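You operate a simulated robot arm through the tools that you are given. There is no shell and no other tool. Be economical: measure what you need, move in short steps, check, and stop when the job is done.

The job below is to be done with a simulated robot arm. You get a single attempt, and the scene is never put back.

Task
Put the yellow cap from the lower shelf of the green rack on the tray on the wide end of the red pedestal. Take the blue malt tub and put it on the grate under the chute. Open the left cabinet door, take the blue-sleeve cup and put it on the lower middle shelf of the cold cabinet, then shut the door. Put the steel cup marked "spare" from the back corner of the long bench on top of the white tub there and the steel cup marked "first" on the top of the short bench. Push the right cabinet door shut. Take the yellow rest card and put it on the white dish. The order is free. Set down upright: blue-sleeve cup, steel cup, yellow rest card.

Only the result counts: the job must be done as asked and must still hold three seconds after the hand-in. Knocking over, shifting, dropping, spilling or breaking anything else fails it. Lids that push on must go on centred and level and be pressed home; caps that screw on are set level and turned clockwise until they are tight.

Robot
A 6-joint arm with a two-finger parallel gripper on a trunk, on a base that drives. Base frame: it is fixed to the floor where the robot stands at the start and does not move with it; the origin is under the middle of the robot, x ahead of it, y to its left, z up. Lengths are in m, angles in rad, forces in N, time in s.
With the tool pointing down near the work surface it reaches from about 0.1 to 0.62 m from the robot's upright axis, wherever it stands. Its first joint turns from -2.897 to 2.897 rad. Places, roughly: blue malt tub [5, 1, 0.75]; blue-sleeve cup (6x6x9 cm) [5.3, 1.3, 0.8]; grate under the chute [4.8, -3.8, 0.4]; left cabinet door [5.1, 4.4, 1]; lower middle shelf of the cold cabinet [5.4, 4.3, 0.6]; right cabinet door [4.9, 4, 1]; steel cup [5.5, 1.25, 0.75]; top of the short bench [5.4, -1.3, 0.8]; tray (23x18x3 cm) [-2.2, 0.8, 0.9]; white dish (15x15x3 cm) [3, 7.1, 0.7]; white tub [5.5, 1.25, 0.75]; yellow cap [0.5, 0, 1]; yellow rest card [3, 7.25, 0.75]. Payload 1.57 kg.
Tool frame: the origin (TCP) lies between the finger pads and is the grasp point; the fingertips stand 0.03 m ahead of it; z points along the fingers, y is the line along which they close. Largest opening 0.11 m; finger width 0.024, thickness 0.012; the body of the gripper, 0.048 by 0.112 m, starts 0.078 m behind the TCP.
Orientation is that of the tool frame in the base frame, as [roll, pitch, yaw] about the fixed x, y, z axes, in that order (R = Rz(yaw) Ry(pitch) Rx(roll)). With the fingers straight down and closing along the base's y, the tool's x points along the base's -x, its y along +y and its z along -z.

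Tools
- The arm moves only by the tool send_rows. Its argument "steps" is a list of rows, each an object (a shift or turn left out is 0, a gripper value left out holds the last) with "gripper": the finger opening in m, from 0 to 0.11; "xyz": the shift along the tool's x, y, z in units of 250 mm (1.0 is 250 mm), a list of three; "rotation": the turn, a rotation vector about the tool's x, y, z in units of 90 degrees (1.0 is 90 degrees), a list of three. In form: [{"gripper": gripper, "xyz": [x, y, z], "rotation": [ax, ay, az]}, ...]. A call has 1 to 8 rows; each row is the pose to reach, as a shift and turn from the pose commanded when the call began, along the tool's axes at that moment. A call with a number of a shift or a turn outside -1 to 1 is refused whole. A row lasts 0.2 s, in which the tool goes at most 0.05 m and 0.15 rad; a call with a longer step from one row to the next is refused whole, and so is a gripper value outside its range. Where a pose cannot be reached the arm comes as near as it can. A force on the tool above 40 N (or 10 N above the force at the start of the call, whichever is more), or a blocked arm, ends the call early, and 0.2 s more pass. Each finger travels about 0.108 m/s and halts on what it meets, pressing with about 23 N; the grip force reading is that of the motor and also rises with nothing between the fingers. The clock runs only during rows and for 0.2 s after the last one: add rows that repeat a pose to give the fingers time. It gives the time, the measured TCP pose, the force on the tool (base axes), the opening and the grip force at its end, in the units of the frame above (readings bear some noise), with the torque about the TCP (base axes, N m) and any sound that the robot's microphone picked up.
- Cameras (640 x 400 px; columns grow to the right, rows downward): "scene" is now at [0.0398, 0.1237, 1.7001]; the picture's right is [-0.01, -1.00, 0.00], its down [-0.83, 0.01, -0.56] and it looks along [0.56, -0.00, -0.83] (base axes); focal length 261 px, centre (320, 200). "wrist" rides on the gripper at [0.07, 0.016, -0.141] in the tool frame; the picture's right is [-0.23, 0.97, 0.00], its down [-0.86, -0.20, -0.48] and it looks along [-0.47, -0.11, 0.88] (tool axes); focal length 222 px, centre (320, 200). There is no depth. A picture from a camera that has moved, and an enlarged one, comes with that camera's place and axes in the base frame and with its lens. The place of the scene camera against the robot may be out by one fixed shift of up to 0.025 m in any direction.
- snapshot(camera): a new picture of that camera. The clock stands still meanwhile.
- raise_lower(by): slides the trunk up (or, below 0, down) by that many m; the arm and the scene camera ride with it, the base frame stays. It gives what a move gives, with no picture.
- base_move(legs): drives the robot by 1 to 6 legs, each [ahead, left, turn to the left] in m, m and rad, along the robot's own axes; the way and the turn of a leg run together, so that a leg with both is an arc; at most 1.5 m and 3.142 rad a leg. The arm and the cameras ride along, it lands a little off, and it stops where it bumps. It gives what a move gives.
- head_to(pan, tilt): turns the head with the scene camera to pan (to the left, within 2.094 rad either way) and tilt (down, from -0.506 to 1.204), counted from straight ahead of the robot. It gives what a move gives.
- close_up(camera, box): a new picture of the part [left, top, right, bottom] of that camera's present view, enlarged. The clock stands still meanwhile.
- finish_job(): hands the job in; it is judged then, once.

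Go step by step. Nothing tells you exact positions but the pictures and the camera data: compare them with the known pose of the tool, close in by small moves and look again before you grip or let go. The budget is 217 turns and 198 pictures, counting those below and the enlarged ones. Unless the task says otherwise, let go and move clear before handing in, and close with one line.

The tools are called after "Request:" as a command line: name --argument value ..., lists and objects as JSON in quotes. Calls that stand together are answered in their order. send_rows: Moves the arm, as the interface text tells. Its arguments: {"type":"object","properties":{"steps":{"type":"array"}},"required":["steps"]} The other tools are called the same way: raise_lower (by) slides the trunk up or down; base_move (legs) drives the base; head_to (pan, tilt) turns the head that bears the scene camera; snapshot (camera) takes a picture; close_up (camera, box) takes an enlarged picture of a part of a camera's view; finish_job () hands the job in.

At the start:

```text
t: 0.0
ee_pos: [0.3791, 0.1641, 1.2709]
orientation: [-3.141, 0.0, -3.141]
force: [-0.8, -0.4, 0.4]
wrist_torque: [-0.02, -0.01, -0.02]
width: 0.1101
grasp_force: 0.0
trunk travel left (down, up): [-0.3, 0.29]
robot x, y, heading: [0.0004, -0.0019, 0.0]
head pan, tilt: [-0.007, 0.974]
```

scene: 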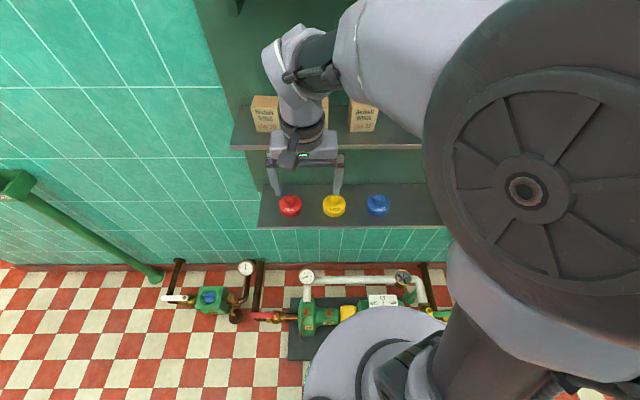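
wrist: 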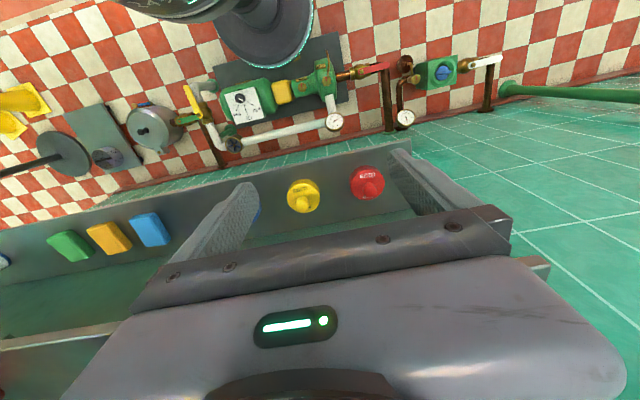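

I see three caps (red, yellow, blue) on the lower shelf of the green rack ahead, with an upper shelf holding cartons. I'll look closer and look around first.

Request:
close_up --camera "scene" --box '[220, 80, 460, 230]'

Request:
close_up --camera "wrist" --box '[200, 120, 440, 270]'

Request:
head_to --pan 0.0 --tilt 0.3

Request:
snapshot --camera "scene"

Request:
head_to --pan 1.5 --tilt 0.3

Request:
snapshot --camera "scene"

Request:
head_to --pan -1.5 --tilt 0.3

Request:
snapshot --camera "scene"

```text
2.67 times, centred on (340, 155) of scene
camera zoom: at [0.0398, 0.1237, 1.7001], right [-0.01, -1.0, 0.0], down [-0.83, 0.01, -0.56], along [0.56, 0.0, -0.83], focal length 695 px, centre (267, 320)
```

zoom: 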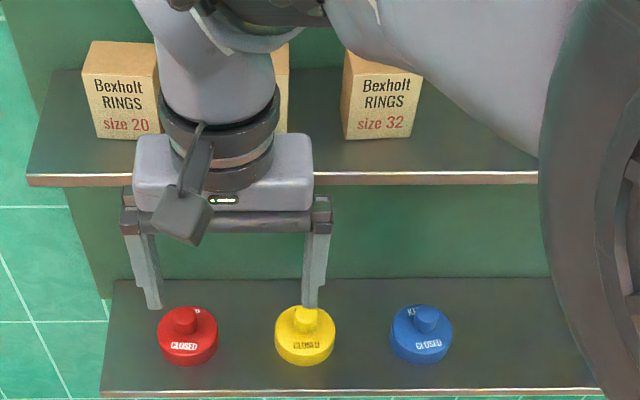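

```text
2.67 times, centred on (320, 195) of wrist
camera zoom: at [0.3092, 0.1807, 1.4129], right [0.23, 0.97, 0.0], down [0.86, -0.2, 0.48], along [0.47, -0.11, -0.88], focal length 592 px, centre (320, 213)
```

zoom: 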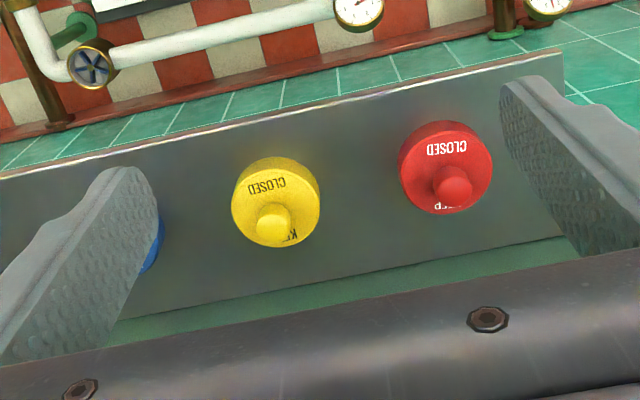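

```text
t: 1.1
ee_pos: [0.379, 0.165, 1.2714]
orientation: [-3.141, 0.002, 3.14]
force: [-0.1, -0.5, 0.3]
wrist_torque: [-0.04, -0.02, -0.02]
width: 0.1099
grasp_force: 0.0
trunk travel left (down, up): [-0.3, 0.29]
robot x, y, heading: [-0.0009, 0.0016, -0.0]
head pan, tilt: [0.0, 0.3]
```

```text
193 pictures are left
camera scene: at [0.062, 0.1242, 1.7577], right [0.0, -1.0, 0.0], down [-0.3, 0.0, -0.95], along [0.95, 0.0, -0.3], focal length 261 px, centre (320, 200)
```

scene: 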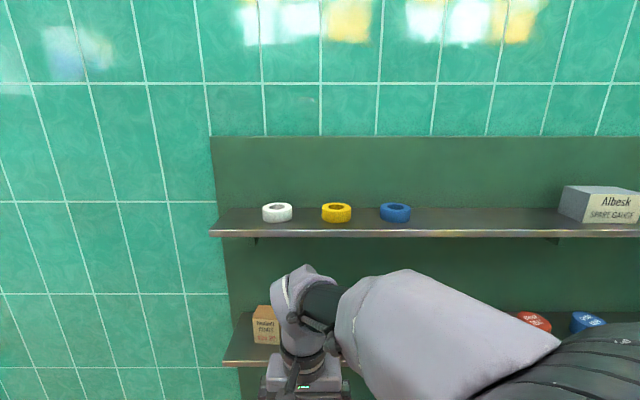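

```text
t: 2.6
ee_pos: [0.3789, 0.1642, 1.2705]
orientation: [-3.141, 0.0, 3.14]
force: [-0.1, -0.4, 0.3]
wrist_torque: [-0.02, 0.01, 0.01]
width: 0.11
grasp_force: 0.0
trunk travel left (down, up): [-0.3, 0.29]
robot x, y, heading: [0.0047, -0.0013, -0.003]
head pan, tilt: [1.499, 0.3]
```

```text
192 pictures are left
camera scene: at [-0.0247, 0.2173, 1.7577], right [1.0, -0.07, 0.0], down [-0.02, -0.29, -0.96], along [0.07, 0.95, -0.3], focal length 261 px, centre (320, 200)
```

scene: 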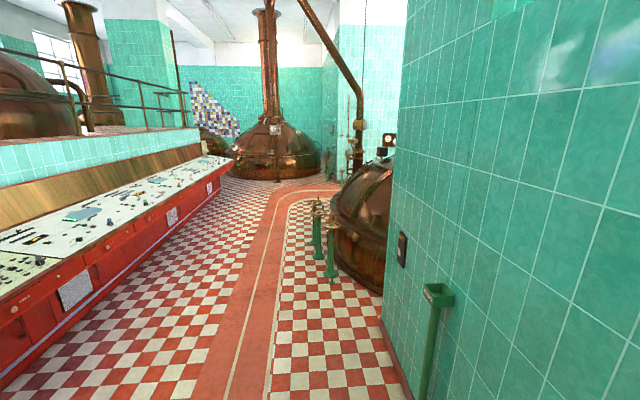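

```text
t: 5.2
ee_pos: [0.3793, 0.1651, 1.2705]
orientation: [-3.141, 0.0, -3.141]
force: [0.2, 0.3, -0.4]
wrist_torque: [0.0, 0.03, 0.03]
width: 0.1101
grasp_force: 0.1
trunk travel left (down, up): [-0.3, 0.29]
robot x, y, heading: [0.0, -0.0022, -0.002]
head pan, tilt: [-1.499, 0.3]
```

```text
191 pictures are left
camera scene: at [-0.0247, 0.0311, 1.7577], right [-1.0, -0.07, 0.0], down [-0.02, 0.29, -0.96], along [0.07, -0.95, -0.3], focal length 261 px, centre (320, 200)
```

scene: 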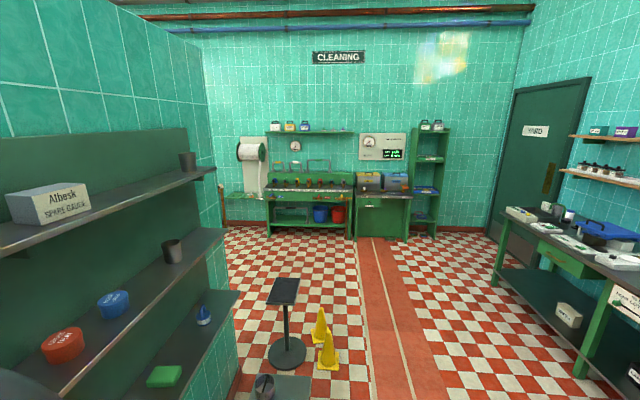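

The caps are on a shelf at about z 0.86, under the shelf with the cartons, so I must reach in from the front with a tilted tool. I'll lower the trunk and tilt the gripper 45° forward.

Request:
raise_lower --by -0.2

Request:
send_rows --steps '[{"rotation": [0, -0.09, 0]}, {"rotation": [0, -0.18, 0]}, {"rotation": [0, -0.27, 0]}, {"rotation": [0, -0.36, 0]}, {"rotation": [0, -0.45, 0]}, {"rotation": [0, -0.54, 0]}, {"rotation": [0, -0.6, 0]}]'

Request:
snapshot --camera "wrist"

Request:
head_to --pan 0 --tilt 0.8

Request:
snapshot --camera "scene"

```text
t: 7.4
ee_pos: [0.3791, 0.1631, 1.0713]
orientation: [-3.14, -0.001, -3.141]
force: [0.5, -0.4, 0.0]
wrist_torque: [0.01, -0.02, 0.02]
width: 0.1099
grasp_force: 0.1
trunk travel left (down, up): [-0.1, 0.49]
robot x, y, heading: [0.0021, -0.0052, 0.0]
head pan, tilt: [-1.499, 0.3]
```

```text
t: 9.0
ee_pos: [0.3854, 0.1718, 1.0757]
orientation: [-3.139, 0.94, -3.14]
force: [-0.4, -0.2, -0.8]
wrist_torque: [0.02, 0.01, 0.04]
width: 0.11
grasp_force: 0.0
out of reach, approached as far as the arm can: row 7
trunk travel left (down, up): [-0.1, 0.49]
robot x, y, heading: [0.0027, -0.001, 0.006]
head pan, tilt: [-1.499, 0.3]
```

```text
190 pictures are left
camera wrist: at [0.2306, 0.1893, 1.1033], right [0.13, 0.97, 0.18], down [0.12, -0.2, 0.97], along [0.98, -0.11, -0.14], focal length 222 px, centre (320, 200)
```

wrist: 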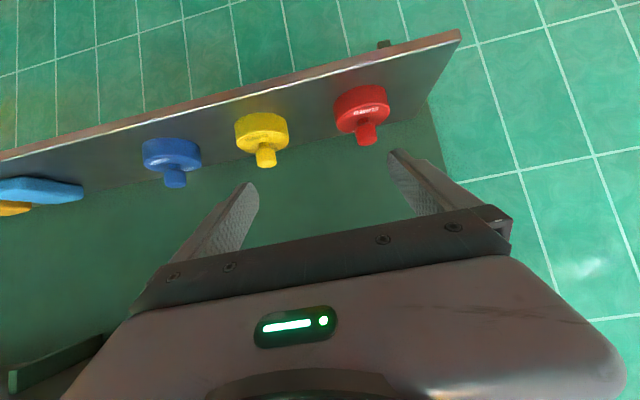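

```text
t: 10.6
ee_pos: [0.3853, 0.1726, 1.0747]
orientation: [-3.135, 0.938, -3.141]
force: [-0.2, -0.8, -0.5]
wrist_torque: [0.02, -0.02, 0.0]
width: 0.1101
grasp_force: 0.0
trunk travel left (down, up): [-0.1, 0.49]
robot x, y, heading: [0.003, 0.0037, -0.001]
head pan, tilt: [0.0, 0.799]
```

```text
189 pictures are left
camera scene: at [0.0479, 0.0901, 1.5248], right [-0.39, -0.92, 0.0], down [-0.57, 0.24, -0.79], along [0.72, -0.31, -0.62], focal length 261 px, centre (320, 200)
```

scene: 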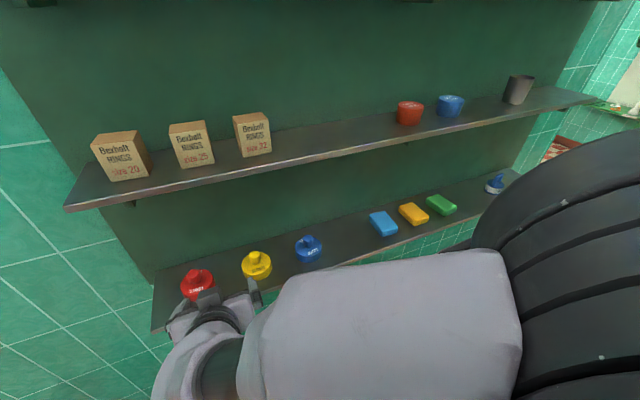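

Triangulating two wrist views, the yellow cap's knob top is at about (0.533, 0.089, 0.993). I'll move to a pre-grasp pose behind it along the tool axis.

Request:
send_rows --steps '[{"xyz": [0.007, -0.1, 0.07], "rotation": [0, 0.03, 0]}, {"xyz": [0.014, -0.2, 0.16], "rotation": [0, 0.03, 0]}, {"xyz": [0.02, -0.28, 0.24], "rotation": [0, 0.03, 0]}, {"xyz": [0.022, -0.3, 0.28], "rotation": [0, 0.03, 0]}]'

Request:
snapshot --camera "wrist"

Request:
snapshot --camera "scene"

```text
t: 11.6
ee_pos: [0.447, 0.0999, 1.0326]
orientation: [3.14, 0.893, -3.141]
force: [-0.1, 0.6, -0.3]
wrist_torque: [0.04, 0.02, 0.0]
width: 0.1098
grasp_force: 0.1
out of reach, approached as far as the arm can: row 2, 3, 4
trunk travel left (down, up): [-0.1, 0.49]
robot x, y, heading: [-0.0014, -0.001, -0.001]
head pan, tilt: [0.0, 0.799]
```

```text
188 pictures are left
camera wrist: at [0.2934, 0.1167, 1.0675], right [0.14, 0.97, 0.18], down [0.16, -0.2, 0.97], along [0.98, -0.11, -0.19], focal length 222 px, centre (320, 200)
```

wrist: 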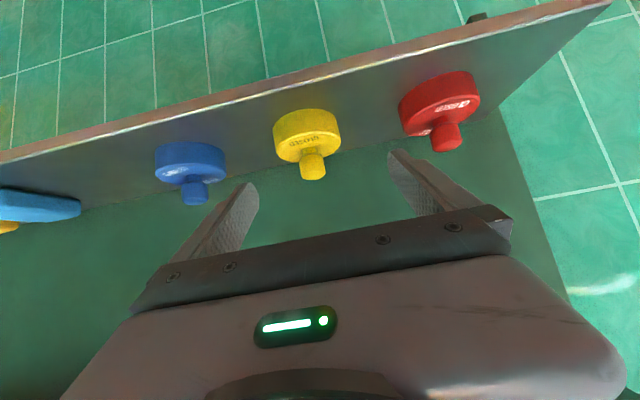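

```text
187 pictures are left
camera scene: at [0.0493, 0.1241, 1.5134], right [0.0, -1.0, 0.0], down [-0.72, 0.0, -0.7], along [0.7, 0.0, -0.72], focal length 261 px, centre (320, 200)
```

scene: 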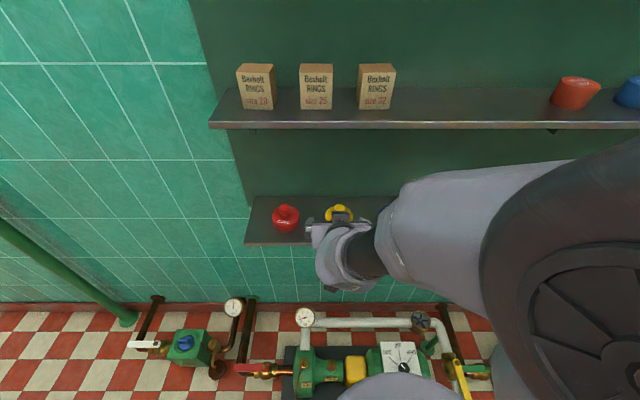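

The cap's knob is confirmed near (0.533, 0.088, 0.99), with the shelf at about z 0.935. The tilt seems to be at a limit, so I'll ease it to 45° and check the pose.

Request:
send_rows --steps '[{"rotation": [0, 0.04, 0]}, {"rotation": [0, 0.08, 0]}, {"rotation": [0, 0.08, 0]}]'

```text
t: 12.4
ee_pos: [0.4456, 0.0989, 1.0324]
orientation: [-3.142, 0.767, -3.14]
force: [0.3, 0.7, -0.1]
wrist_torque: [-0.03, 0.01, -0.01]
width: 0.1101
grasp_force: 0.0
trunk travel left (down, up): [-0.1, 0.49]
robot x, y, heading: [-0.0021, 0.0005, -0.002]
head pan, tilt: [0.0, 0.799]
```

Pose is good at 44° tilt. Align sideways and advance over the cap body, then check before gripping.

Request:
send_rows --steps '[{"xyz": [-0.073, -0.044, 0.0]}, {"xyz": [-0.073, -0.044, 0.15]}, {"xyz": [-0.073, -0.044, 0.28]}, {"xyz": [-0.073, -0.044, 0.38]}, {"xyz": [-0.073, -0.044, 0.403]}]'

Request:
snapshot --camera "wrist"

```text
t: 13.6
ee_pos: [0.5305, 0.0904, 0.9733]
orientation: [-3.141, 0.77, -3.141]
force: [0.2, 0.2, 0.1]
wrist_torque: [-0.02, 0.02, 0.0]
width: 0.11
grasp_force: 0.0
trunk travel left (down, up): [-0.1, 0.49]
robot x, y, heading: [-0.0, -0.0004, 0.003]
head pan, tilt: [0.0, 0.799]
```

```text
186 pictures are left
camera wrist: at [0.3822, 0.1061, 1.0269], right [0.16, 0.97, 0.16], down [0.28, -0.2, 0.94], along [0.95, -0.11, -0.31], focal length 222 px, centre (320, 200)
```

wrist: 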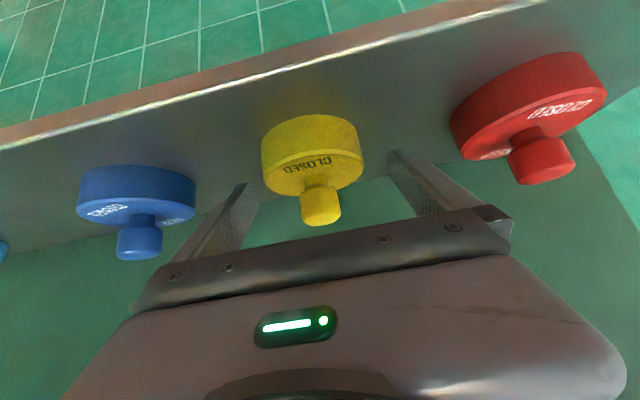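

The cap sits centred between the fingers. I'll go 4 mm lower, close and check.

Request:
send_rows --steps '[{"xyz": [0.012, -0.009, 0.012]}, {"gripper": 0.06}, {"gripper": 0.05}, {"gripper": 0.05}, {"gripper": 0.05}]'

Request:
snapshot --camera "wrist"

```text
t: 14.8
ee_pos: [0.5298, 0.0884, 0.9739]
orientation: [-3.141, 0.77, 3.141]
force: [0.5, 0.3, -1.2]
wrist_torque: [-0.03, 0.04, 0.02]
width: 0.0793
grasp_force: 22.9
trunk travel left (down, up): [-0.1, 0.49]
robot x, y, heading: [0.0014, -0.0014, 0.003]
head pan, tilt: [0.0, 0.799]
```

```text
185 pictures are left
camera wrist: at [0.382, 0.106, 1.0272], right [0.16, 0.97, 0.16], down [0.28, -0.2, 0.94], along [0.95, -0.11, -0.31], focal length 222 px, centre (320, 200)
```

wrist: 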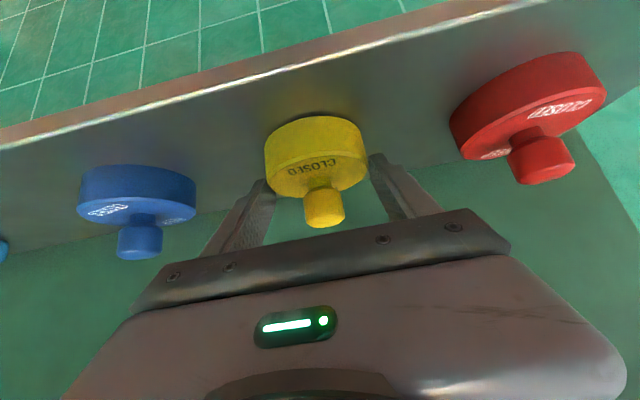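

The cap is gripped at 0.079 m width. Lift it slightly and pull straight back out.

Request:
send_rows --steps '[{"xyz": [-0.083, 0, -0.086], "gripper": 0.05}, {"xyz": [-0.11, 0, -0.115]}, {"xyz": [0.0, 0, -0.22]}, {"xyz": [0.12, 0, -0.33]}, {"xyz": [0.24, 0, -0.44]}, {"xyz": [0.32, 0, -0.53]}]'

Request:
snapshot --camera "wrist"

Request:
head_to --pan 2.094 --tilt 0.35

Request:
snapshot --camera "scene"

```text
t: 16.2
ee_pos: [0.414, 0.105, 1.0287]
orientation: [-3.139, 0.763, -3.14]
force: [-0.2, 0.0, 0.5]
wrist_torque: [0.0, 0.03, 0.02]
width: 0.05
grasp_force: 0.0
out of reach, approached as far as the arm can: row 5, 6
trunk travel left (down, up): [-0.1, 0.49]
robot x, y, heading: [-0.0007, -0.0024, 0.002]
head pan, tilt: [0.0, 0.799]
```

```text
184 pictures are left
camera wrist: at [0.2666, 0.1229, 1.0828], right [0.17, 0.97, 0.15], down [0.29, -0.2, 0.94], along [0.94, -0.11, -0.31], focal length 222 px, centre (320, 200)
```

wrist: 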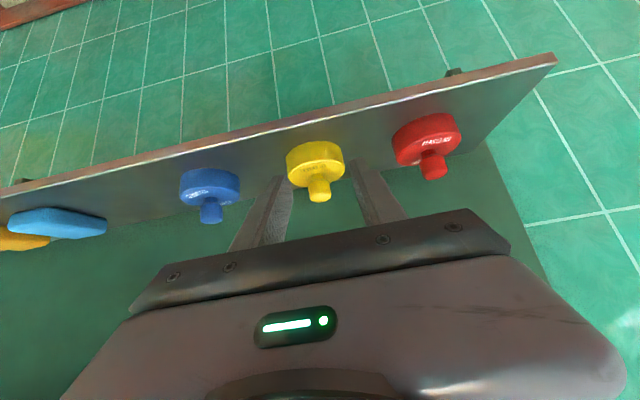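

```text
t: 18.2
ee_pos: [0.4154, 0.1051, 1.0297]
orientation: [-3.14, 0.765, -3.141]
force: [0.2, 0.6, 0.1]
wrist_torque: [0.01, -0.01, -0.03]
width: 0.0498
grasp_force: 0.0
trunk travel left (down, up): [-0.1, 0.49]
robot x, y, heading: [0.0007, -0.0012, -0.005]
head pan, tilt: [2.094, 0.351]
```

```text
183 pictures are left
camera scene: at [-0.0779, 0.2048, 1.553], right [0.87, 0.5, 0.0], down [0.17, -0.3, -0.94], along [-0.47, 0.81, -0.34], focal length 261 px, centre (320, 200)
```

scene: 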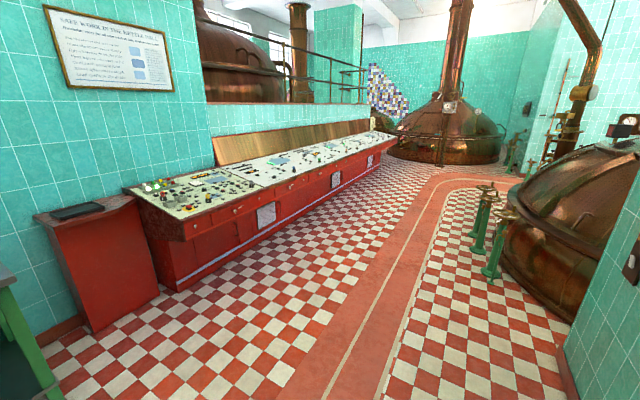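

The fingers slipped off the cap's rim, and the cap still stands in place. I'll regrip the body deeper, with the fingertips lower.

Request:
send_rows --steps '[{"gripper": 0.11, "xyz": [-0.06, -0.066, 0.0]}, {"gripper": 0.11, "xyz": [-0.1154, -0.066, 0.08]}, {"gripper": 0.11, "xyz": [-0.1154, -0.066, 0.08]}, {"xyz": [-0.1154, -0.066, 0.2]}, {"xyz": [-0.1154, -0.066, 0.32]}, {"xyz": [-0.1154, -0.066, 0.42]}, {"xyz": [-0.1154, -0.066, 0.457]}, {"xyz": [-0.1154, -0.066, 0.457]}]'

Request:
snapshot --camera "wrist"

```text
t: 20.0
ee_pos: [0.5167, 0.0892, 0.9668]
orientation: [-3.141, 0.769, -3.141]
force: [0.1, -0.3, 0.8]
wrist_torque: [-0.02, -0.04, 0.0]
width: 0.11
grasp_force: 0.1
trunk travel left (down, up): [-0.1, 0.49]
robot x, y, heading: [-0.0006, -0.0023, -0.002]
head pan, tilt: [2.094, 0.351]
```

```text
182 pictures are left
camera wrist: at [0.3674, 0.1062, 1.0202], right [0.16, 0.97, 0.16], down [0.28, -0.2, 0.94], along [0.95, -0.11, -0.31], focal length 222 px, centre (320, 200)
```

wrist: 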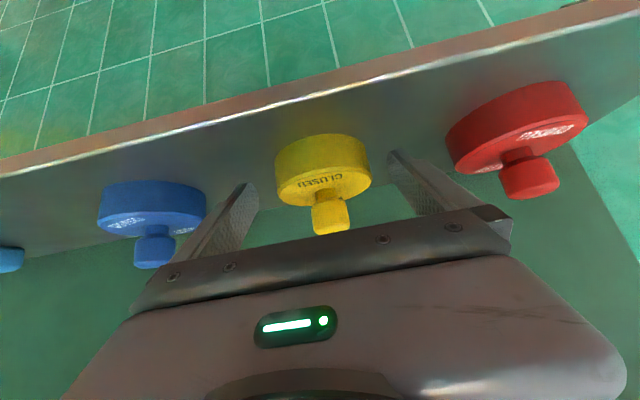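

Lower by 6 mm more, close, then lift gently 2 cm and check.

Request:
send_rows --steps '[{"xyz": [0.017, 0, 0.017]}, {"xyz": [0.017, 0, 0.017], "gripper": 0.06}, {"xyz": [0.017, 0, 0.017], "gripper": 0.04}, {"xyz": [0.017, 0, 0.017], "gripper": 0.04}, {"xyz": [0.017, 0, 0.017], "gripper": 0.04}]'

Request:
send_rows --steps '[{"xyz": [-0.02, 0, -0.02], "gripper": 0.04}, {"xyz": [-0.055, 0, -0.057], "gripper": 0.04}, {"xyz": [-0.055, 0, -0.057], "gripper": 0.04}]'

Request:
snapshot --camera "wrist"

```text
t: 21.2
ee_pos: [0.5148, 0.0898, 0.9621]
orientation: [-3.141, 0.77, 3.141]
force: [0.7, 0.8, 1.2]
wrist_torque: [-0.05, -0.04, -0.01]
width: 0.0793
grasp_force: 22.7
trunk travel left (down, up): [-0.1, 0.49]
robot x, y, heading: [-0.0026, -0.0013, -0.003]
head pan, tilt: [2.094, 0.351]
```

```text
t: 22.0
ee_pos: [0.5154, 0.0896, 0.9823]
orientation: [3.141, 0.769, -3.141]
force: [0.2, -0.2, -1.3]
wrist_torque: [-0.01, -0.01, -0.02]
width: 0.0793
grasp_force: 22.9
trunk travel left (down, up): [-0.1, 0.49]
robot x, y, heading: [0.001, -0.0021, -0.004]
head pan, tilt: [2.094, 0.351]
```

```text
181 pictures are left
camera wrist: at [0.3673, 0.1068, 1.0351], right [0.16, 0.97, 0.16], down [0.28, -0.2, 0.94], along [0.95, -0.11, -0.31], focal length 222 px, centre (320, 200)
```

wrist: 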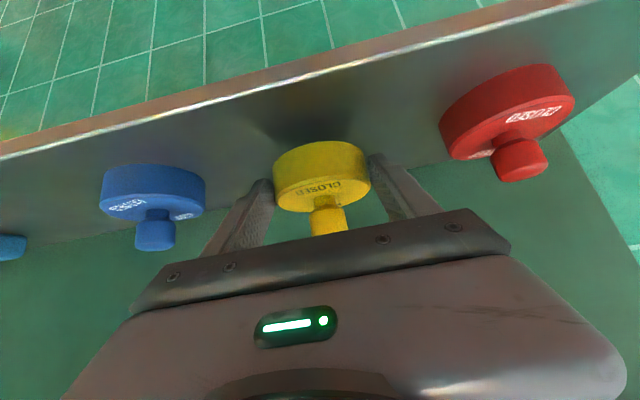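

The cap is held securely. The red pedestal with its dark tray is near (-2.15, 0.83, 0.9). I'll back out of the rack, raise the trunk and turn around.

Request:
base_move --legs '[[-0.4, 0, 0]]'

Request:
raise_lower --by 0.2

Request:
base_move --legs '[[0, 0, 1.57], [0, 0, 1.57], [0.7, -0.8, 0]]'

Request:
head_to --pan 0 --tilt 0.6

Request:
snapshot --camera "scene"

Request:
snapshot --camera "wrist"

```text
t: 24.5
ee_pos: [0.1103, 0.0904, 0.9811]
orientation: [3.14, 0.769, -3.137]
force: [0.3, 0.0, -0.7]
wrist_torque: [0.0, 0.03, -0.04]
width: 0.0793
grasp_force: 22.5
trunk travel left (down, up): [-0.1, 0.49]
robot x, y, heading: [-0.4074, 0.0002, 0.002]
head pan, tilt: [2.094, 0.351]
```

```text
t: 26.7
ee_pos: [0.1104, 0.0901, 1.1806]
orientation: [-3.141, 0.767, -3.14]
force: [-0.2, 0.6, -0.3]
wrist_torque: [-0.03, 0.0, 0.01]
width: 0.0791
grasp_force: 23.0
trunk travel left (down, up): [-0.3, 0.29]
robot x, y, heading: [-0.4028, 0.0009, 0.002]
head pan, tilt: [2.094, 0.351]
```

```text
t: 39.8
ee_pos: [-1.6286, 0.6784, 1.1815]
orientation: [-3.141, 0.769, 0.024]
force: [-0.2, 0.2, -1.2]
wrist_torque: [0.02, -0.07, 0.02]
width: 0.0793
grasp_force: 23.3
trunk travel left (down, up): [-0.3, 0.29]
robot x, y, heading: [-1.1163, 0.781, -3.118]
head pan, tilt: [2.094, 0.351]
```

```text
t: 41.8
ee_pos: [-1.628, 0.6793, 1.1811]
orientation: [3.141, 0.769, 0.023]
force: [-0.4, -0.5, -1.2]
wrist_torque: [0.0, -0.02, 0.01]
width: 0.0791
grasp_force: 23.0
trunk travel left (down, up): [-0.3, 0.29]
robot x, y, heading: [-1.113, 0.7812, -3.118]
head pan, tilt: [0.0, 0.6]
```

```text
180 pictures are left
camera scene: at [-1.1911, 0.623, 1.7303], right [-0.02, 1.0, 0.0], down [0.56, 0.01, -0.83], along [-0.82, -0.02, -0.56], focal length 261 px, centre (320, 200)
```

scene: 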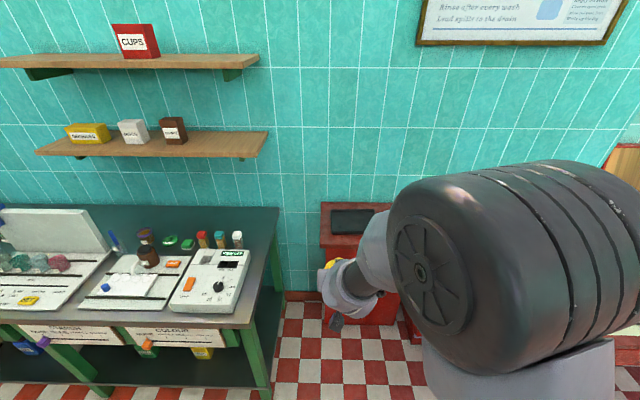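

```text
179 pictures are left
camera wrist: at [-1.4784, 0.6664, 1.235], right [-0.14, -0.98, 0.16], down [-0.29, 0.19, 0.94], along [-0.95, 0.09, -0.31], focal length 222 px, centre (320, 200)
```

wrist: 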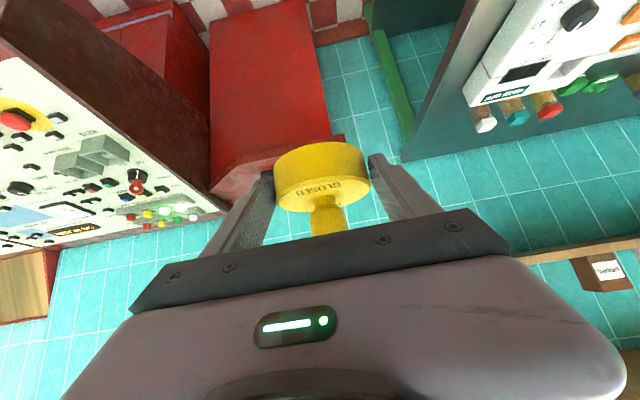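

The tray is on the red pedestal at about (-2.21, 0.77). I'll drive in closer and look from above with the wrist camera.

Request:
base_move --legs '[[0.42, -0.085, -0.02]]'

Request:
snapshot --camera "wrist"

Request:
head_to --pan 0 --tilt 0.9

Request:
snapshot --camera "scene"

```text
t: 44.4
ee_pos: [-2.0504, 0.7644, 1.181]
orientation: [3.141, 0.769, 0.007]
force: [-0.4, 0.9, -1.4]
wrist_torque: [0.04, -0.02, 0.04]
width: 0.0792
grasp_force: 22.8
trunk travel left (down, up): [-0.3, 0.29]
robot x, y, heading: [-1.5326, 0.8549, -3.127]
head pan, tilt: [0.0, 0.6]
```

```text
178 pictures are left
camera wrist: at [-1.9009, 0.7507, 1.2348], right [-0.16, -0.97, 0.16], down [-0.28, 0.2, 0.94], along [-0.95, 0.1, -0.31], focal length 222 px, centre (320, 200)
```

wrist: 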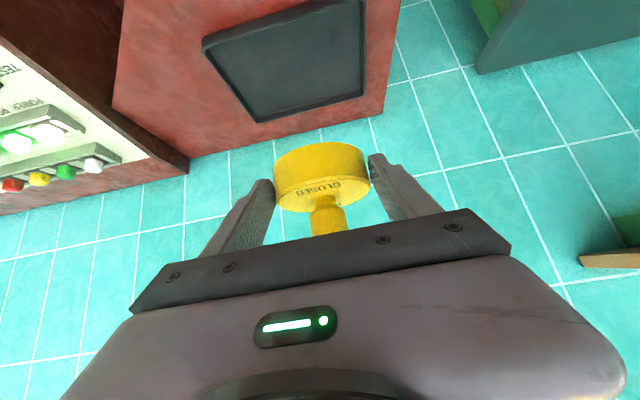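

```text
t: 45.2
ee_pos: [-2.0501, 0.7656, 1.1811]
orientation: [-3.141, 0.771, 0.008]
force: [0.0, -0.5, -1.6]
wrist_torque: [0.0, -0.03, -0.01]
width: 0.0794
grasp_force: 22.7
trunk travel left (down, up): [-0.3, 0.29]
robot x, y, heading: [-1.5283, 0.8602, -3.135]
head pan, tilt: [0.0, 0.901]
```

```text
177 pictures are left
camera scene: at [-1.6006, 0.7027, 1.7055], right [-0.01, 1.0, 0.0], down [0.78, 0.01, -0.62], along [-0.62, 0.0, -0.78], focal length 261 px, centre (320, 200)
```

scene: 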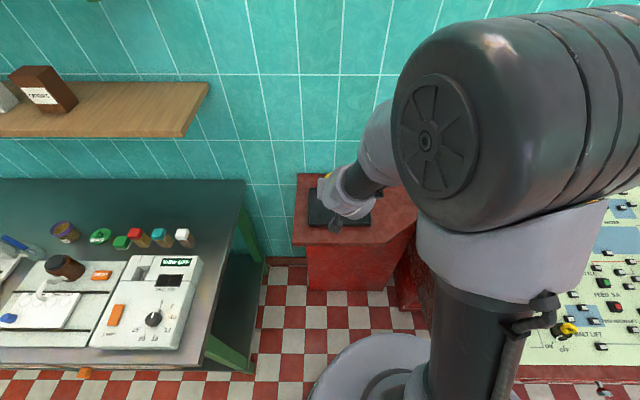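

Tray rim is at z≈0.912, centre at about (-2.193, 0.78). I'll drive 0.12 m closer, lower the trunk, and look.

Request:
base_move --legs '[[0.122, -0.015, 0]]'

Request:
raise_lower --by -0.2

Request:
snapshot --camera "wrist"

Request:
snapshot --camera "scene"

```text
t: 46.5
ee_pos: [-2.1696, 0.7807, 1.1818]
orientation: [-3.141, 0.769, 0.004]
force: [-0.2, 0.5, -2.3]
wrist_torque: [0.01, -0.06, -0.03]
width: 0.0792
grasp_force: 23.0
trunk travel left (down, up): [-0.3, 0.29]
robot x, y, heading: [-1.6573, 0.8708, -3.137]
head pan, tilt: [0.0, 0.901]
```

```text
t: 48.7
ee_pos: [-2.1699, 0.7807, 0.9814]
orientation: [-3.141, 0.77, 0.006]
force: [0.0, 0.2, -1.2]
wrist_torque: [0.0, -0.02, 0.0]
width: 0.0794
grasp_force: 22.8
trunk travel left (down, up): [-0.1, 0.49]
robot x, y, heading: [-1.6547, 0.8701, -3.137]
head pan, tilt: [0.0, 0.901]
```

```text
176 pictures are left
camera wrist: at [-2.0204, 0.7651, 1.0351], right [-0.16, -0.97, 0.16], down [-0.28, 0.2, 0.94], along [-0.95, 0.1, -0.31], focal length 222 px, centre (320, 200)
```

wrist: 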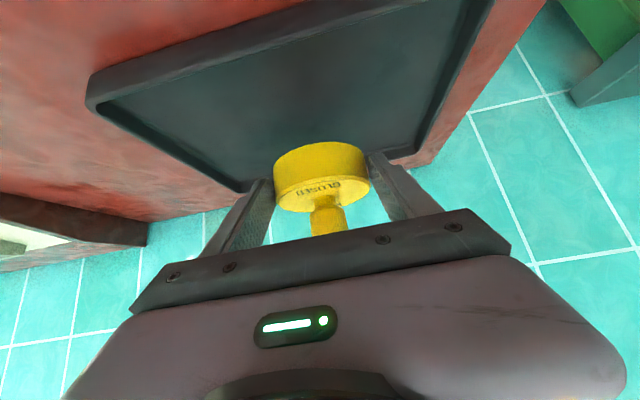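

```text
175 pictures are left
camera scene: at [-1.7207, 0.7169, 1.5056], right [-0.01, 1.0, 0.0], down [0.78, 0.0, -0.62], along [-0.62, 0.0, -0.78], focal length 261 px, centre (320, 200)
```

scene: 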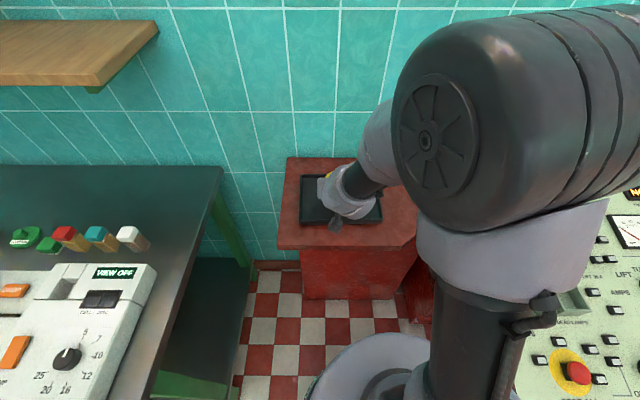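

Position over the tray looks good. I'll lower gradually with the force guard.

Request:
send_rows --steps '[{"xyz": [0.05, 0, 0.052]}, {"xyz": [0.1, 0, 0.104]}, {"xyz": [0.139, 0, 0.144]}, {"xyz": [0.155, 0, 0.161]}, {"xyz": [0.155, 0, 0.161]}]'

Request:
snapshot --camera "wrist"

```text
t: 49.5
ee_pos: [-2.1729, 0.7782, 0.9384]
orientation: [3.136, 0.792, -0.003]
force: [-1.5, 0.5, 21.9]
wrist_torque: [0.57, 0.04, -0.15]
width: 0.0793
grasp_force: 22.7
trunk travel left (down, up): [-0.1, 0.49]
robot x, y, heading: [-1.6547, 0.8724, -3.133]
head pan, tilt: [0.0, 0.901]
stopped in row 4: the force on the tool passed its limit at 51 N (the readings are from after the stop); the commanded pose is now the measured one
```

```text
174 pictures are left
camera wrist: at [-2.0232, 0.7642, 0.9888], right [-0.16, -0.97, 0.17], down [-0.26, 0.2, 0.94], along [-0.95, 0.1, -0.29], focal length 222 px, centre (320, 200)
```

wrist: 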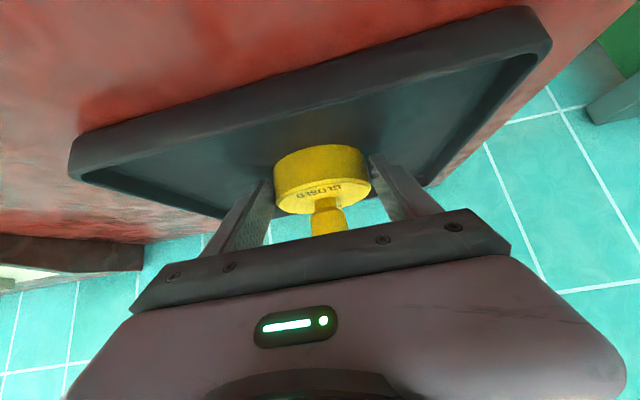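

Contact made with the tray floor at TCP z 0.938. The cap is within the tray; open and withdraw up along the tool axis.

Request:
send_rows --steps '[{"xyz": [-0.006, 0, -0.006]}, {"gripper": 0.09, "xyz": [-0.006, 0, -0.006]}, {"gripper": 0.11, "xyz": [-0.006, 0, -0.006]}, {"gripper": 0.11, "xyz": [-0.006, 0, -0.006]}]'

Request:
send_rows --steps '[{"xyz": [0, 0, -0.05]}, {"xyz": [0, 0, -0.15]}, {"xyz": [0, 0, -0.3]}, {"xyz": [0, 0, -0.45]}]'

Request:
snapshot --camera "wrist"

```text
t: 50.5
ee_pos: [-2.1728, 0.7779, 0.9381]
orientation: [3.138, 0.785, 0.004]
force: [-0.2, -7.2, 17.1]
wrist_torque: [0.44, 0.2, 0.25]
width: 0.1054
grasp_force: 0.1
trunk travel left (down, up): [-0.1, 0.49]
robot x, y, heading: [-1.6527, 0.8734, -3.132]
head pan, tilt: [0.0, 0.901]
```

```text
t: 51.5
ee_pos: [-2.0936, 0.7805, 1.0183]
orientation: [3.138, 0.785, 0.002]
force: [-0.1, 0.4, -0.9]
wrist_torque: [0.01, 0.01, 0.0]
width: 0.1099
grasp_force: 0.0
trunk travel left (down, up): [-0.1, 0.49]
robot x, y, heading: [-1.6542, 0.8722, -3.132]
head pan, tilt: [0.0, 0.901]
```

```text
173 pictures are left
camera wrist: at [-1.9431, 0.7654, 1.0689], right [-0.16, -0.97, 0.16], down [-0.27, 0.2, 0.94], along [-0.95, 0.1, -0.29], focal length 222 px, centre (320, 200)
```

wrist: 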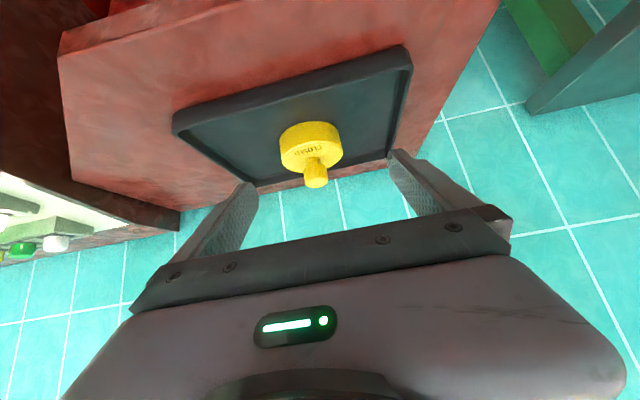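

The yellow cap stands in the tray. Now I'll back off, stow the tool, and head up the red path toward the dish near (3, 7.1).

Request:
base_move --legs '[[-0.6, 0, 0], [0, 0, -1.57]]'

Request:
send_rows --steps '[{"rotation": [0, 0.09, 0]}, {"rotation": [0, 0.18, 0]}, {"rotation": [0, 0.27, 0]}, {"rotation": [0, 0.36, 0]}, {"rotation": [0, 0.45, 0]}, {"rotation": [0, 0.5, 0]}]'

Request:
raise_lower --by 0.2

Request:
head_to --pan 0 --tilt 0.3

Request:
snapshot --camera "scene"

```text
t: 58.7
ee_pos: [-1.1544, 1.3154, 1.0175]
orientation: [3.138, 0.785, -1.567]
force: [-0.2, 0.3, -0.3]
wrist_torque: [-0.02, -0.04, -0.02]
width: 0.1101
grasp_force: 0.1
trunk travel left (down, up): [-0.1, 0.49]
robot x, y, heading: [-1.0604, 0.8779, 1.583]
head pan, tilt: [0.0, 0.901]
```

```text
t: 60.1
ee_pos: [-1.1528, 1.3157, 1.017]
orientation: [3.138, -0.004, -1.563]
force: [0.3, 0.3, -0.4]
wrist_torque: [-0.01, 0.0, 0.02]
width: 0.11
grasp_force: 0.0
out of reach, approached as far as the arm can: row 2
trunk travel left (down, up): [-0.1, 0.49]
robot x, y, heading: [-1.0582, 0.8766, 1.579]
head pan, tilt: [0.0, 0.901]
```

```text
t: 62.3
ee_pos: [-1.153, 1.3149, 1.2164]
orientation: [3.137, -0.002, -1.565]
force: [0.3, 0.3, 0.3]
wrist_torque: [-0.02, -0.02, 0.0]
width: 0.1101
grasp_force: 0.1
trunk travel left (down, up): [-0.3, 0.29]
robot x, y, heading: [-1.0574, 0.8765, 1.579]
head pan, tilt: [0.0, 0.901]
```

```text
t: 63.3
ee_pos: [-1.1545, 1.3156, 1.2175]
orientation: [3.137, 0.0, -1.562]
force: [0.6, 0.1, -0.4]
wrist_torque: [0.04, 0.02, -0.03]
width: 0.1101
grasp_force: 0.1
trunk travel left (down, up): [-0.3, 0.29]
robot x, y, heading: [-1.0631, 0.8783, 1.577]
head pan, tilt: [0.0, 0.3]
```

```text
172 pictures are left
camera scene: at [-1.2113, 0.9333, 1.7577], right [1.0, 0.01, 0.0], down [0.0, -0.3, -0.95], along [-0.01, 0.95, -0.3], focal length 261 px, centre (320, 200)
```

scene: 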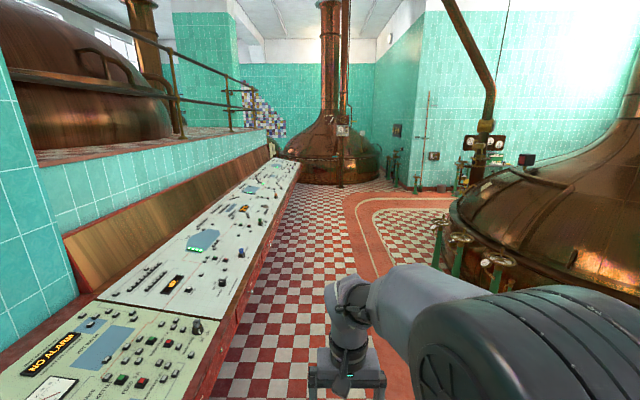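

The path curves right ahead at about y 6.5. I'll drive up along it and look.

Request:
base_move --legs '[[1.5, -0.7, 0], [1.5, 0, 0], [1.3, 0, 0], [0, 0, -0.8]]'

Request:
snapshot --camera "scene"

```text
refused: leg 1 is longer than a leg can be; nothing moved
```

```text
171 pictures are left
camera scene: at [-1.2113, 0.9333, 1.7577], right [1.0, 0.01, 0.0], down [0.0, -0.3, -0.95], along [-0.01, 0.95, -0.3], focal length 261 px, centre (320, 200)
```

scene: 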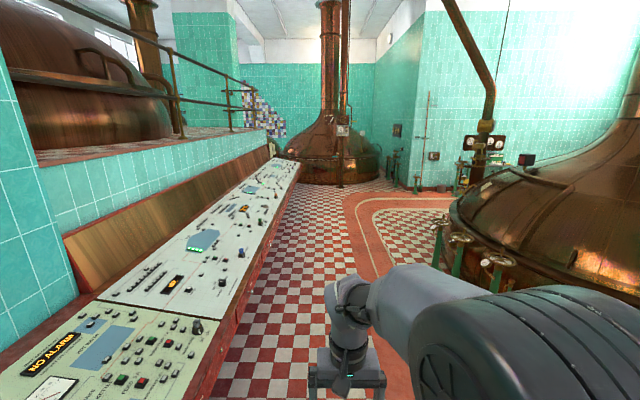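

The first leg was slightly too long; I'll split it.

Request:
base_move --legs '[[1.2, -0.7, 0], [1.5, 0, 0], [1.5, 0, 0], [0, 0, -0.8]]'

Request:
snapshot --camera "scene"

```text
t: 86.4
ee_pos: [-0.0696, 5.4569, 1.2167]
orientation: [3.14, -0.001, -2.393]
force: [0.6, 0.3, -0.6]
wrist_torque: [-0.01, -0.02, 0.01]
width: 0.1099
grasp_force: 0.1
trunk travel left (down, up): [-0.3, 0.29]
robot x, y, heading: [-0.3318, 5.09, 0.745]
head pan, tilt: [0.0, 0.3]
```

```text
170 pictures are left
camera scene: at [-0.383, 5.2278, 1.7578], right [0.68, -0.73, 0.0], down [-0.22, -0.2, -0.96], along [0.7, 0.65, -0.3], focal length 261 px, centre (320, 200)
```

scene: 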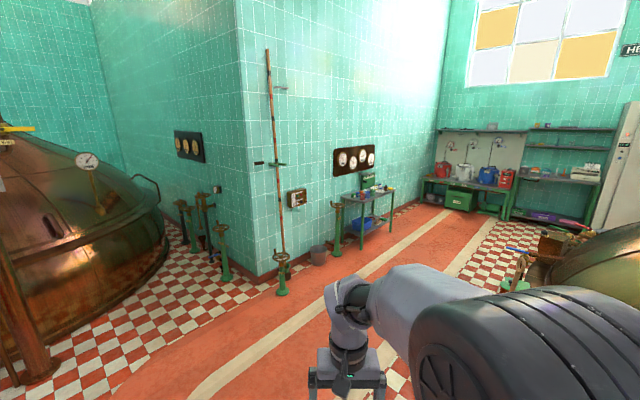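

The small table by the wall near (2.9, 7.4) should hold the dish and card. I'll drive over in front of it.

Request:
base_move --legs '[[0, 0, -0.745], [1.0, 1.05, 0], [1.5, 0.05, 0], [0.65, 0, 0], [0, 0, 1.57]]'

Request:
head_to --pan 0 --tilt 0.7

Request:
snapshot --camera "scene"

Request:
snapshot --camera "wrist"

```text
refused: leg 3 is longer than a leg can be; nothing moved
```

```text
t: 87.3
ee_pos: [-0.0694, 5.4569, 1.216]
orientation: [3.138, -0.001, -2.393]
force: [0.2, 0.0, -1.0]
wrist_torque: [0.01, 0.01, 0.02]
width: 0.1099
grasp_force: 0.0
trunk travel left (down, up): [-0.3, 0.29]
robot x, y, heading: [-0.3309, 5.0935, 0.748]
head pan, tilt: [0.0, 0.7]
```

```text
169 pictures are left
camera scene: at [-0.3893, 5.2221, 1.7217], right [0.68, -0.73, 0.0], down [-0.47, -0.44, -0.77], along [0.56, 0.52, -0.64], focal length 261 px, centre (320, 200)
```

scene: 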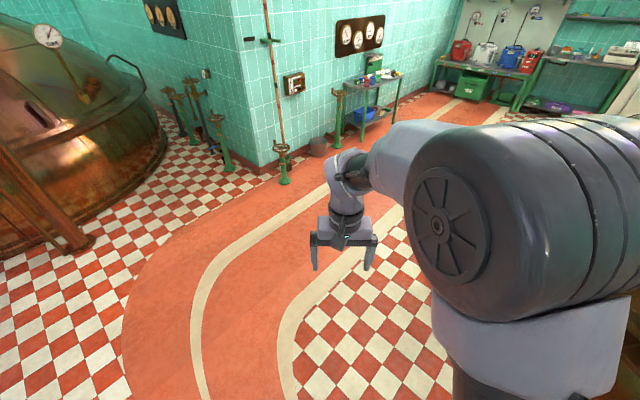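

```text
168 pictures are left
camera wrist: at [-0.1311, 5.4217, 1.3591], right [-0.5, 0.87, 0.0], down [0.76, 0.43, 0.48], along [0.41, 0.24, -0.88], focal length 222 px, centre (320, 200)
```

wrist: 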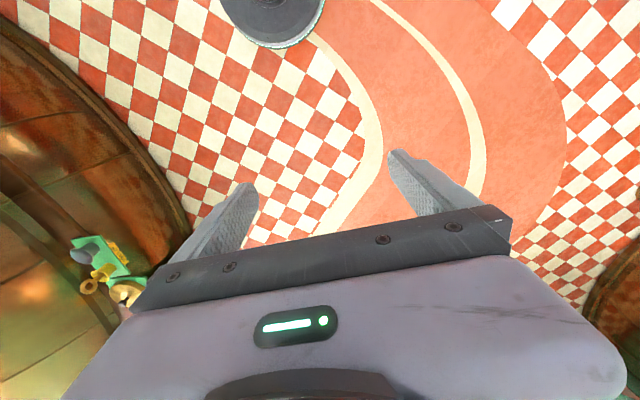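

I'll drive straight ahead along the path first, then turn.

Request:
base_move --legs '[[1.45, 0.15, 0], [0, 0, -0.745], [1.4, 0, 0], [0.7, 0, 0], [0, 0, 1.57]]'

Request:
snapshot --camera "scene"

```text
t: 110.4
ee_pos: [2.6464, 6.6321, 1.2174]
orientation: [3.138, -0.002, -1.569]
force: [-0.7, -0.7, 0.2]
wrist_torque: [0.0, 0.0, -0.01]
width: 0.1101
grasp_force: 0.1
trunk travel left (down, up): [-0.3, 0.29]
robot x, y, heading: [2.7374, 6.1921, 1.578]
head pan, tilt: [0.0, 0.7]
```

```text
167 pictures are left
camera scene: at [2.5861, 6.2417, 1.7216], right [1.0, 0.0, 0.0], down [0.0, -0.64, -0.76], along [0.0, 0.76, -0.64], focal length 261 px, centre (320, 200)
```

scene: 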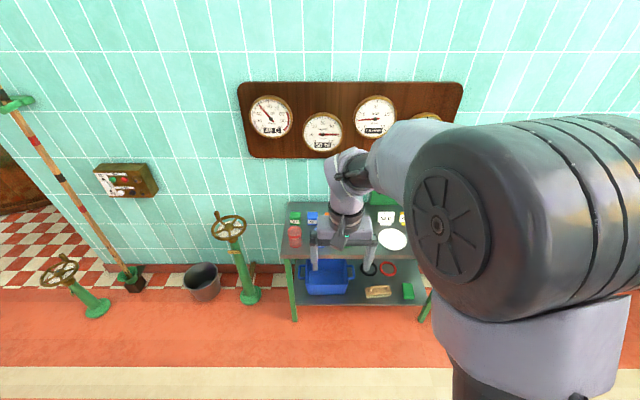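

Request:
close_up --camera "scene" --box '[270, 180, 446, 290]'

Request:
snapshot --camera "wrist"

```text
3.64 times, centred on (358, 235) of scene
camera zoom: at [2.5861, 6.2417, 1.7216], right [1.0, 0.0, 0.0], down [0.0, -0.64, -0.76], along [0.0, 0.76, -0.64], focal length 948 px, centre (182, 73)
```

zoom: 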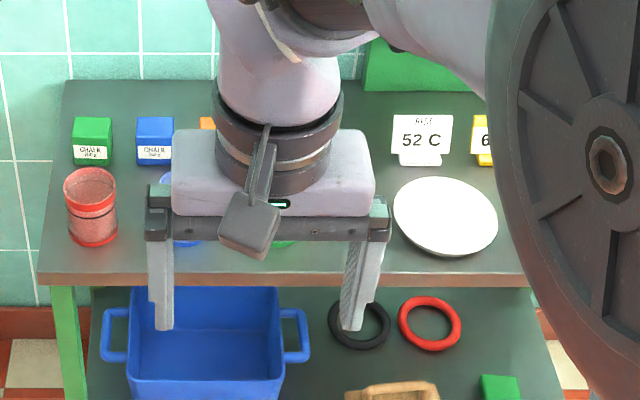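

```text
165 pictures are left
camera wrist: at [2.6308, 6.5634, 1.3591], right [-0.97, 0.23, 0.0], down [0.2, 0.86, 0.48], along [0.11, 0.46, -0.88], focal length 222 px, centre (320, 200)
```

wrist: 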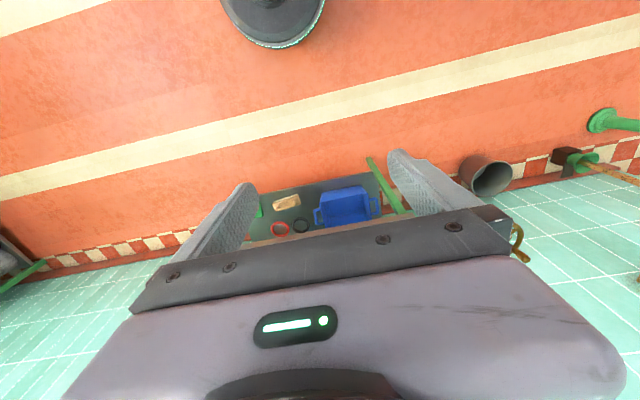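

A white card "52 C" and a yellow card (partly hidden) stand behind the dish. I'll shift right to see the yellow one.

Request:
base_move --legs '[[0, -0.45, 0]]'

Request:
snapshot --camera "scene"

Request:
close_up --camera "scene" --box '[180, 170, 356, 280]'

```text
t: 113.2
ee_pos: [3.1006, 6.6326, 1.2178]
orientation: [3.138, -0.004, -1.577]
force: [0.0, 0.2, -0.2]
wrist_torque: [-0.03, 0.05, 0.04]
width: 0.1101
grasp_force: 0.0
trunk travel left (down, up): [-0.3, 0.29]
robot x, y, heading: [3.1853, 6.192, 1.57]
head pan, tilt: [0.0, 0.7]
```

```text
164 pictures are left
camera scene: at [3.0392, 6.2427, 1.7217], right [1.0, 0.0, 0.0], down [0.0, -0.64, -0.76], along [0.0, 0.76, -0.64], focal length 261 px, centre (320, 200)
```

scene: 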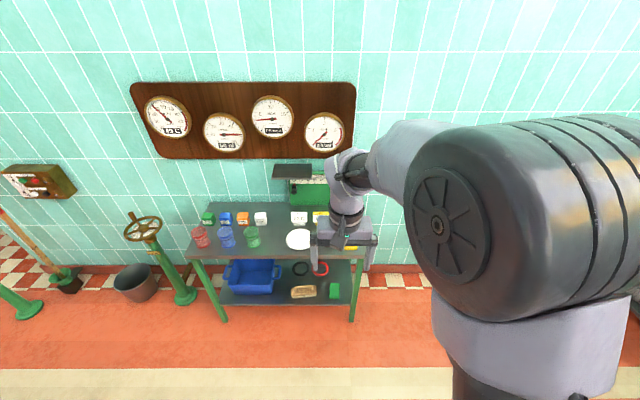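

```text
3.64 times, centred on (268, 225) of scene
camera zoom: at [3.0392, 6.2427, 1.7217], right [1.0, 0.0, 0.0], down [0.0, -0.64, -0.76], along [0.0, 0.76, -0.64], focal length 948 px, centre (509, 109)
```

zoom: 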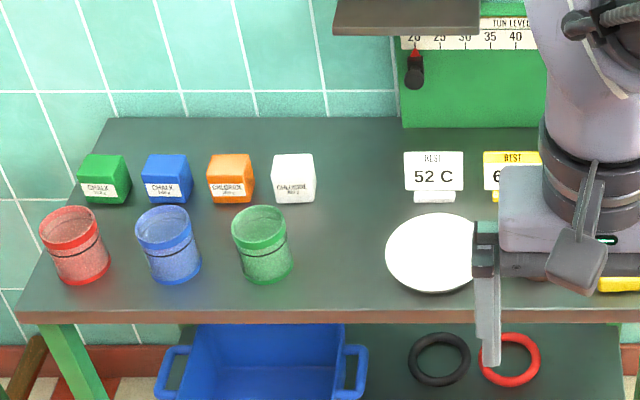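

I'll move closer and tilt the wrist camera to view the cards and the overhanging gauge hood.

Request:
base_move --legs '[[0.3, 0.03, 0]]'

Request:
send_rows --steps '[{"rotation": [0, -0.09, 0]}, {"rotation": [0, -0.18, 0]}, {"rotation": [0, -0.27, 0]}, {"rotation": [0, -0.35, 0]}]'

Request:
snapshot --camera "wrist"

Request:
snapshot --camera "scene"

```text
t: 115.2
ee_pos: [3.071, 6.9381, 1.2169]
orientation: [3.138, -0.002, -1.574]
force: [0.0, 0.6, -0.6]
wrist_torque: [-0.03, -0.02, 0.01]
width: 0.1098
grasp_force: 0.0
trunk travel left (down, up): [-0.3, 0.29]
robot x, y, heading: [3.1616, 6.4983, 1.571]
head pan, tilt: [0.0, 0.7]
```

```text
t: 116.2
ee_pos: [3.0696, 6.9356, 1.2178]
orientation: [3.139, 0.551, -1.572]
force: [0.1, 0.3, 0.0]
wrist_torque: [0.03, 0.01, -0.03]
width: 0.11
grasp_force: 0.1
trunk travel left (down, up): [-0.3, 0.29]
robot x, y, heading: [3.1597, 6.4917, 1.573]
head pan, tilt: [0.0, 0.7]
```

```text
162 pictures are left
camera wrist: at [3.055, 6.8022, 1.3018], right [-0.97, 0.19, 0.12], down [0.2, 0.48, 0.85], along [0.11, 0.86, -0.51], focal length 222 px, centre (320, 200)
```

wrist: 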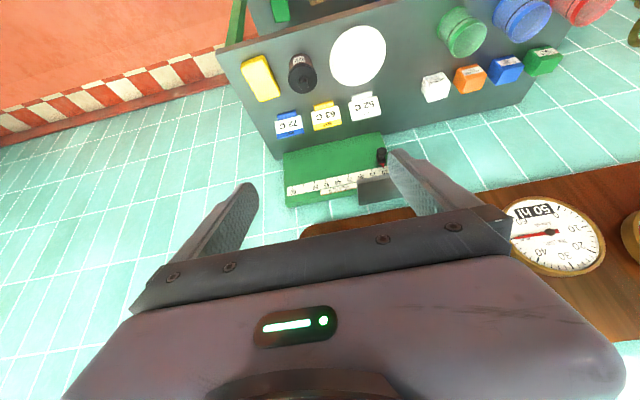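

```text
161 pictures are left
camera scene: at [3.0092, 6.5443, 1.7216], right [1.0, 0.0, 0.0], down [0.0, -0.64, -0.77], along [0.0, 0.77, -0.64], focal length 261 px, centre (320, 200)
```

scene: 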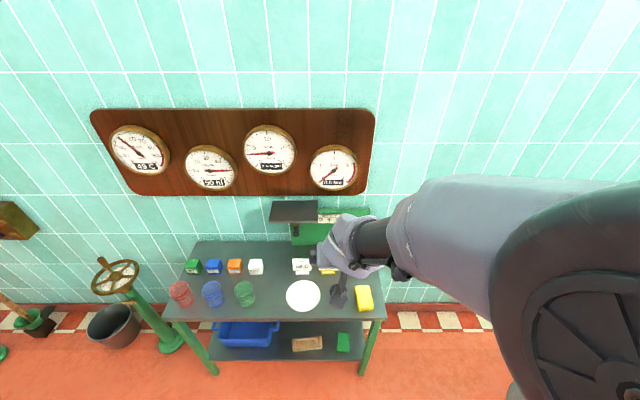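

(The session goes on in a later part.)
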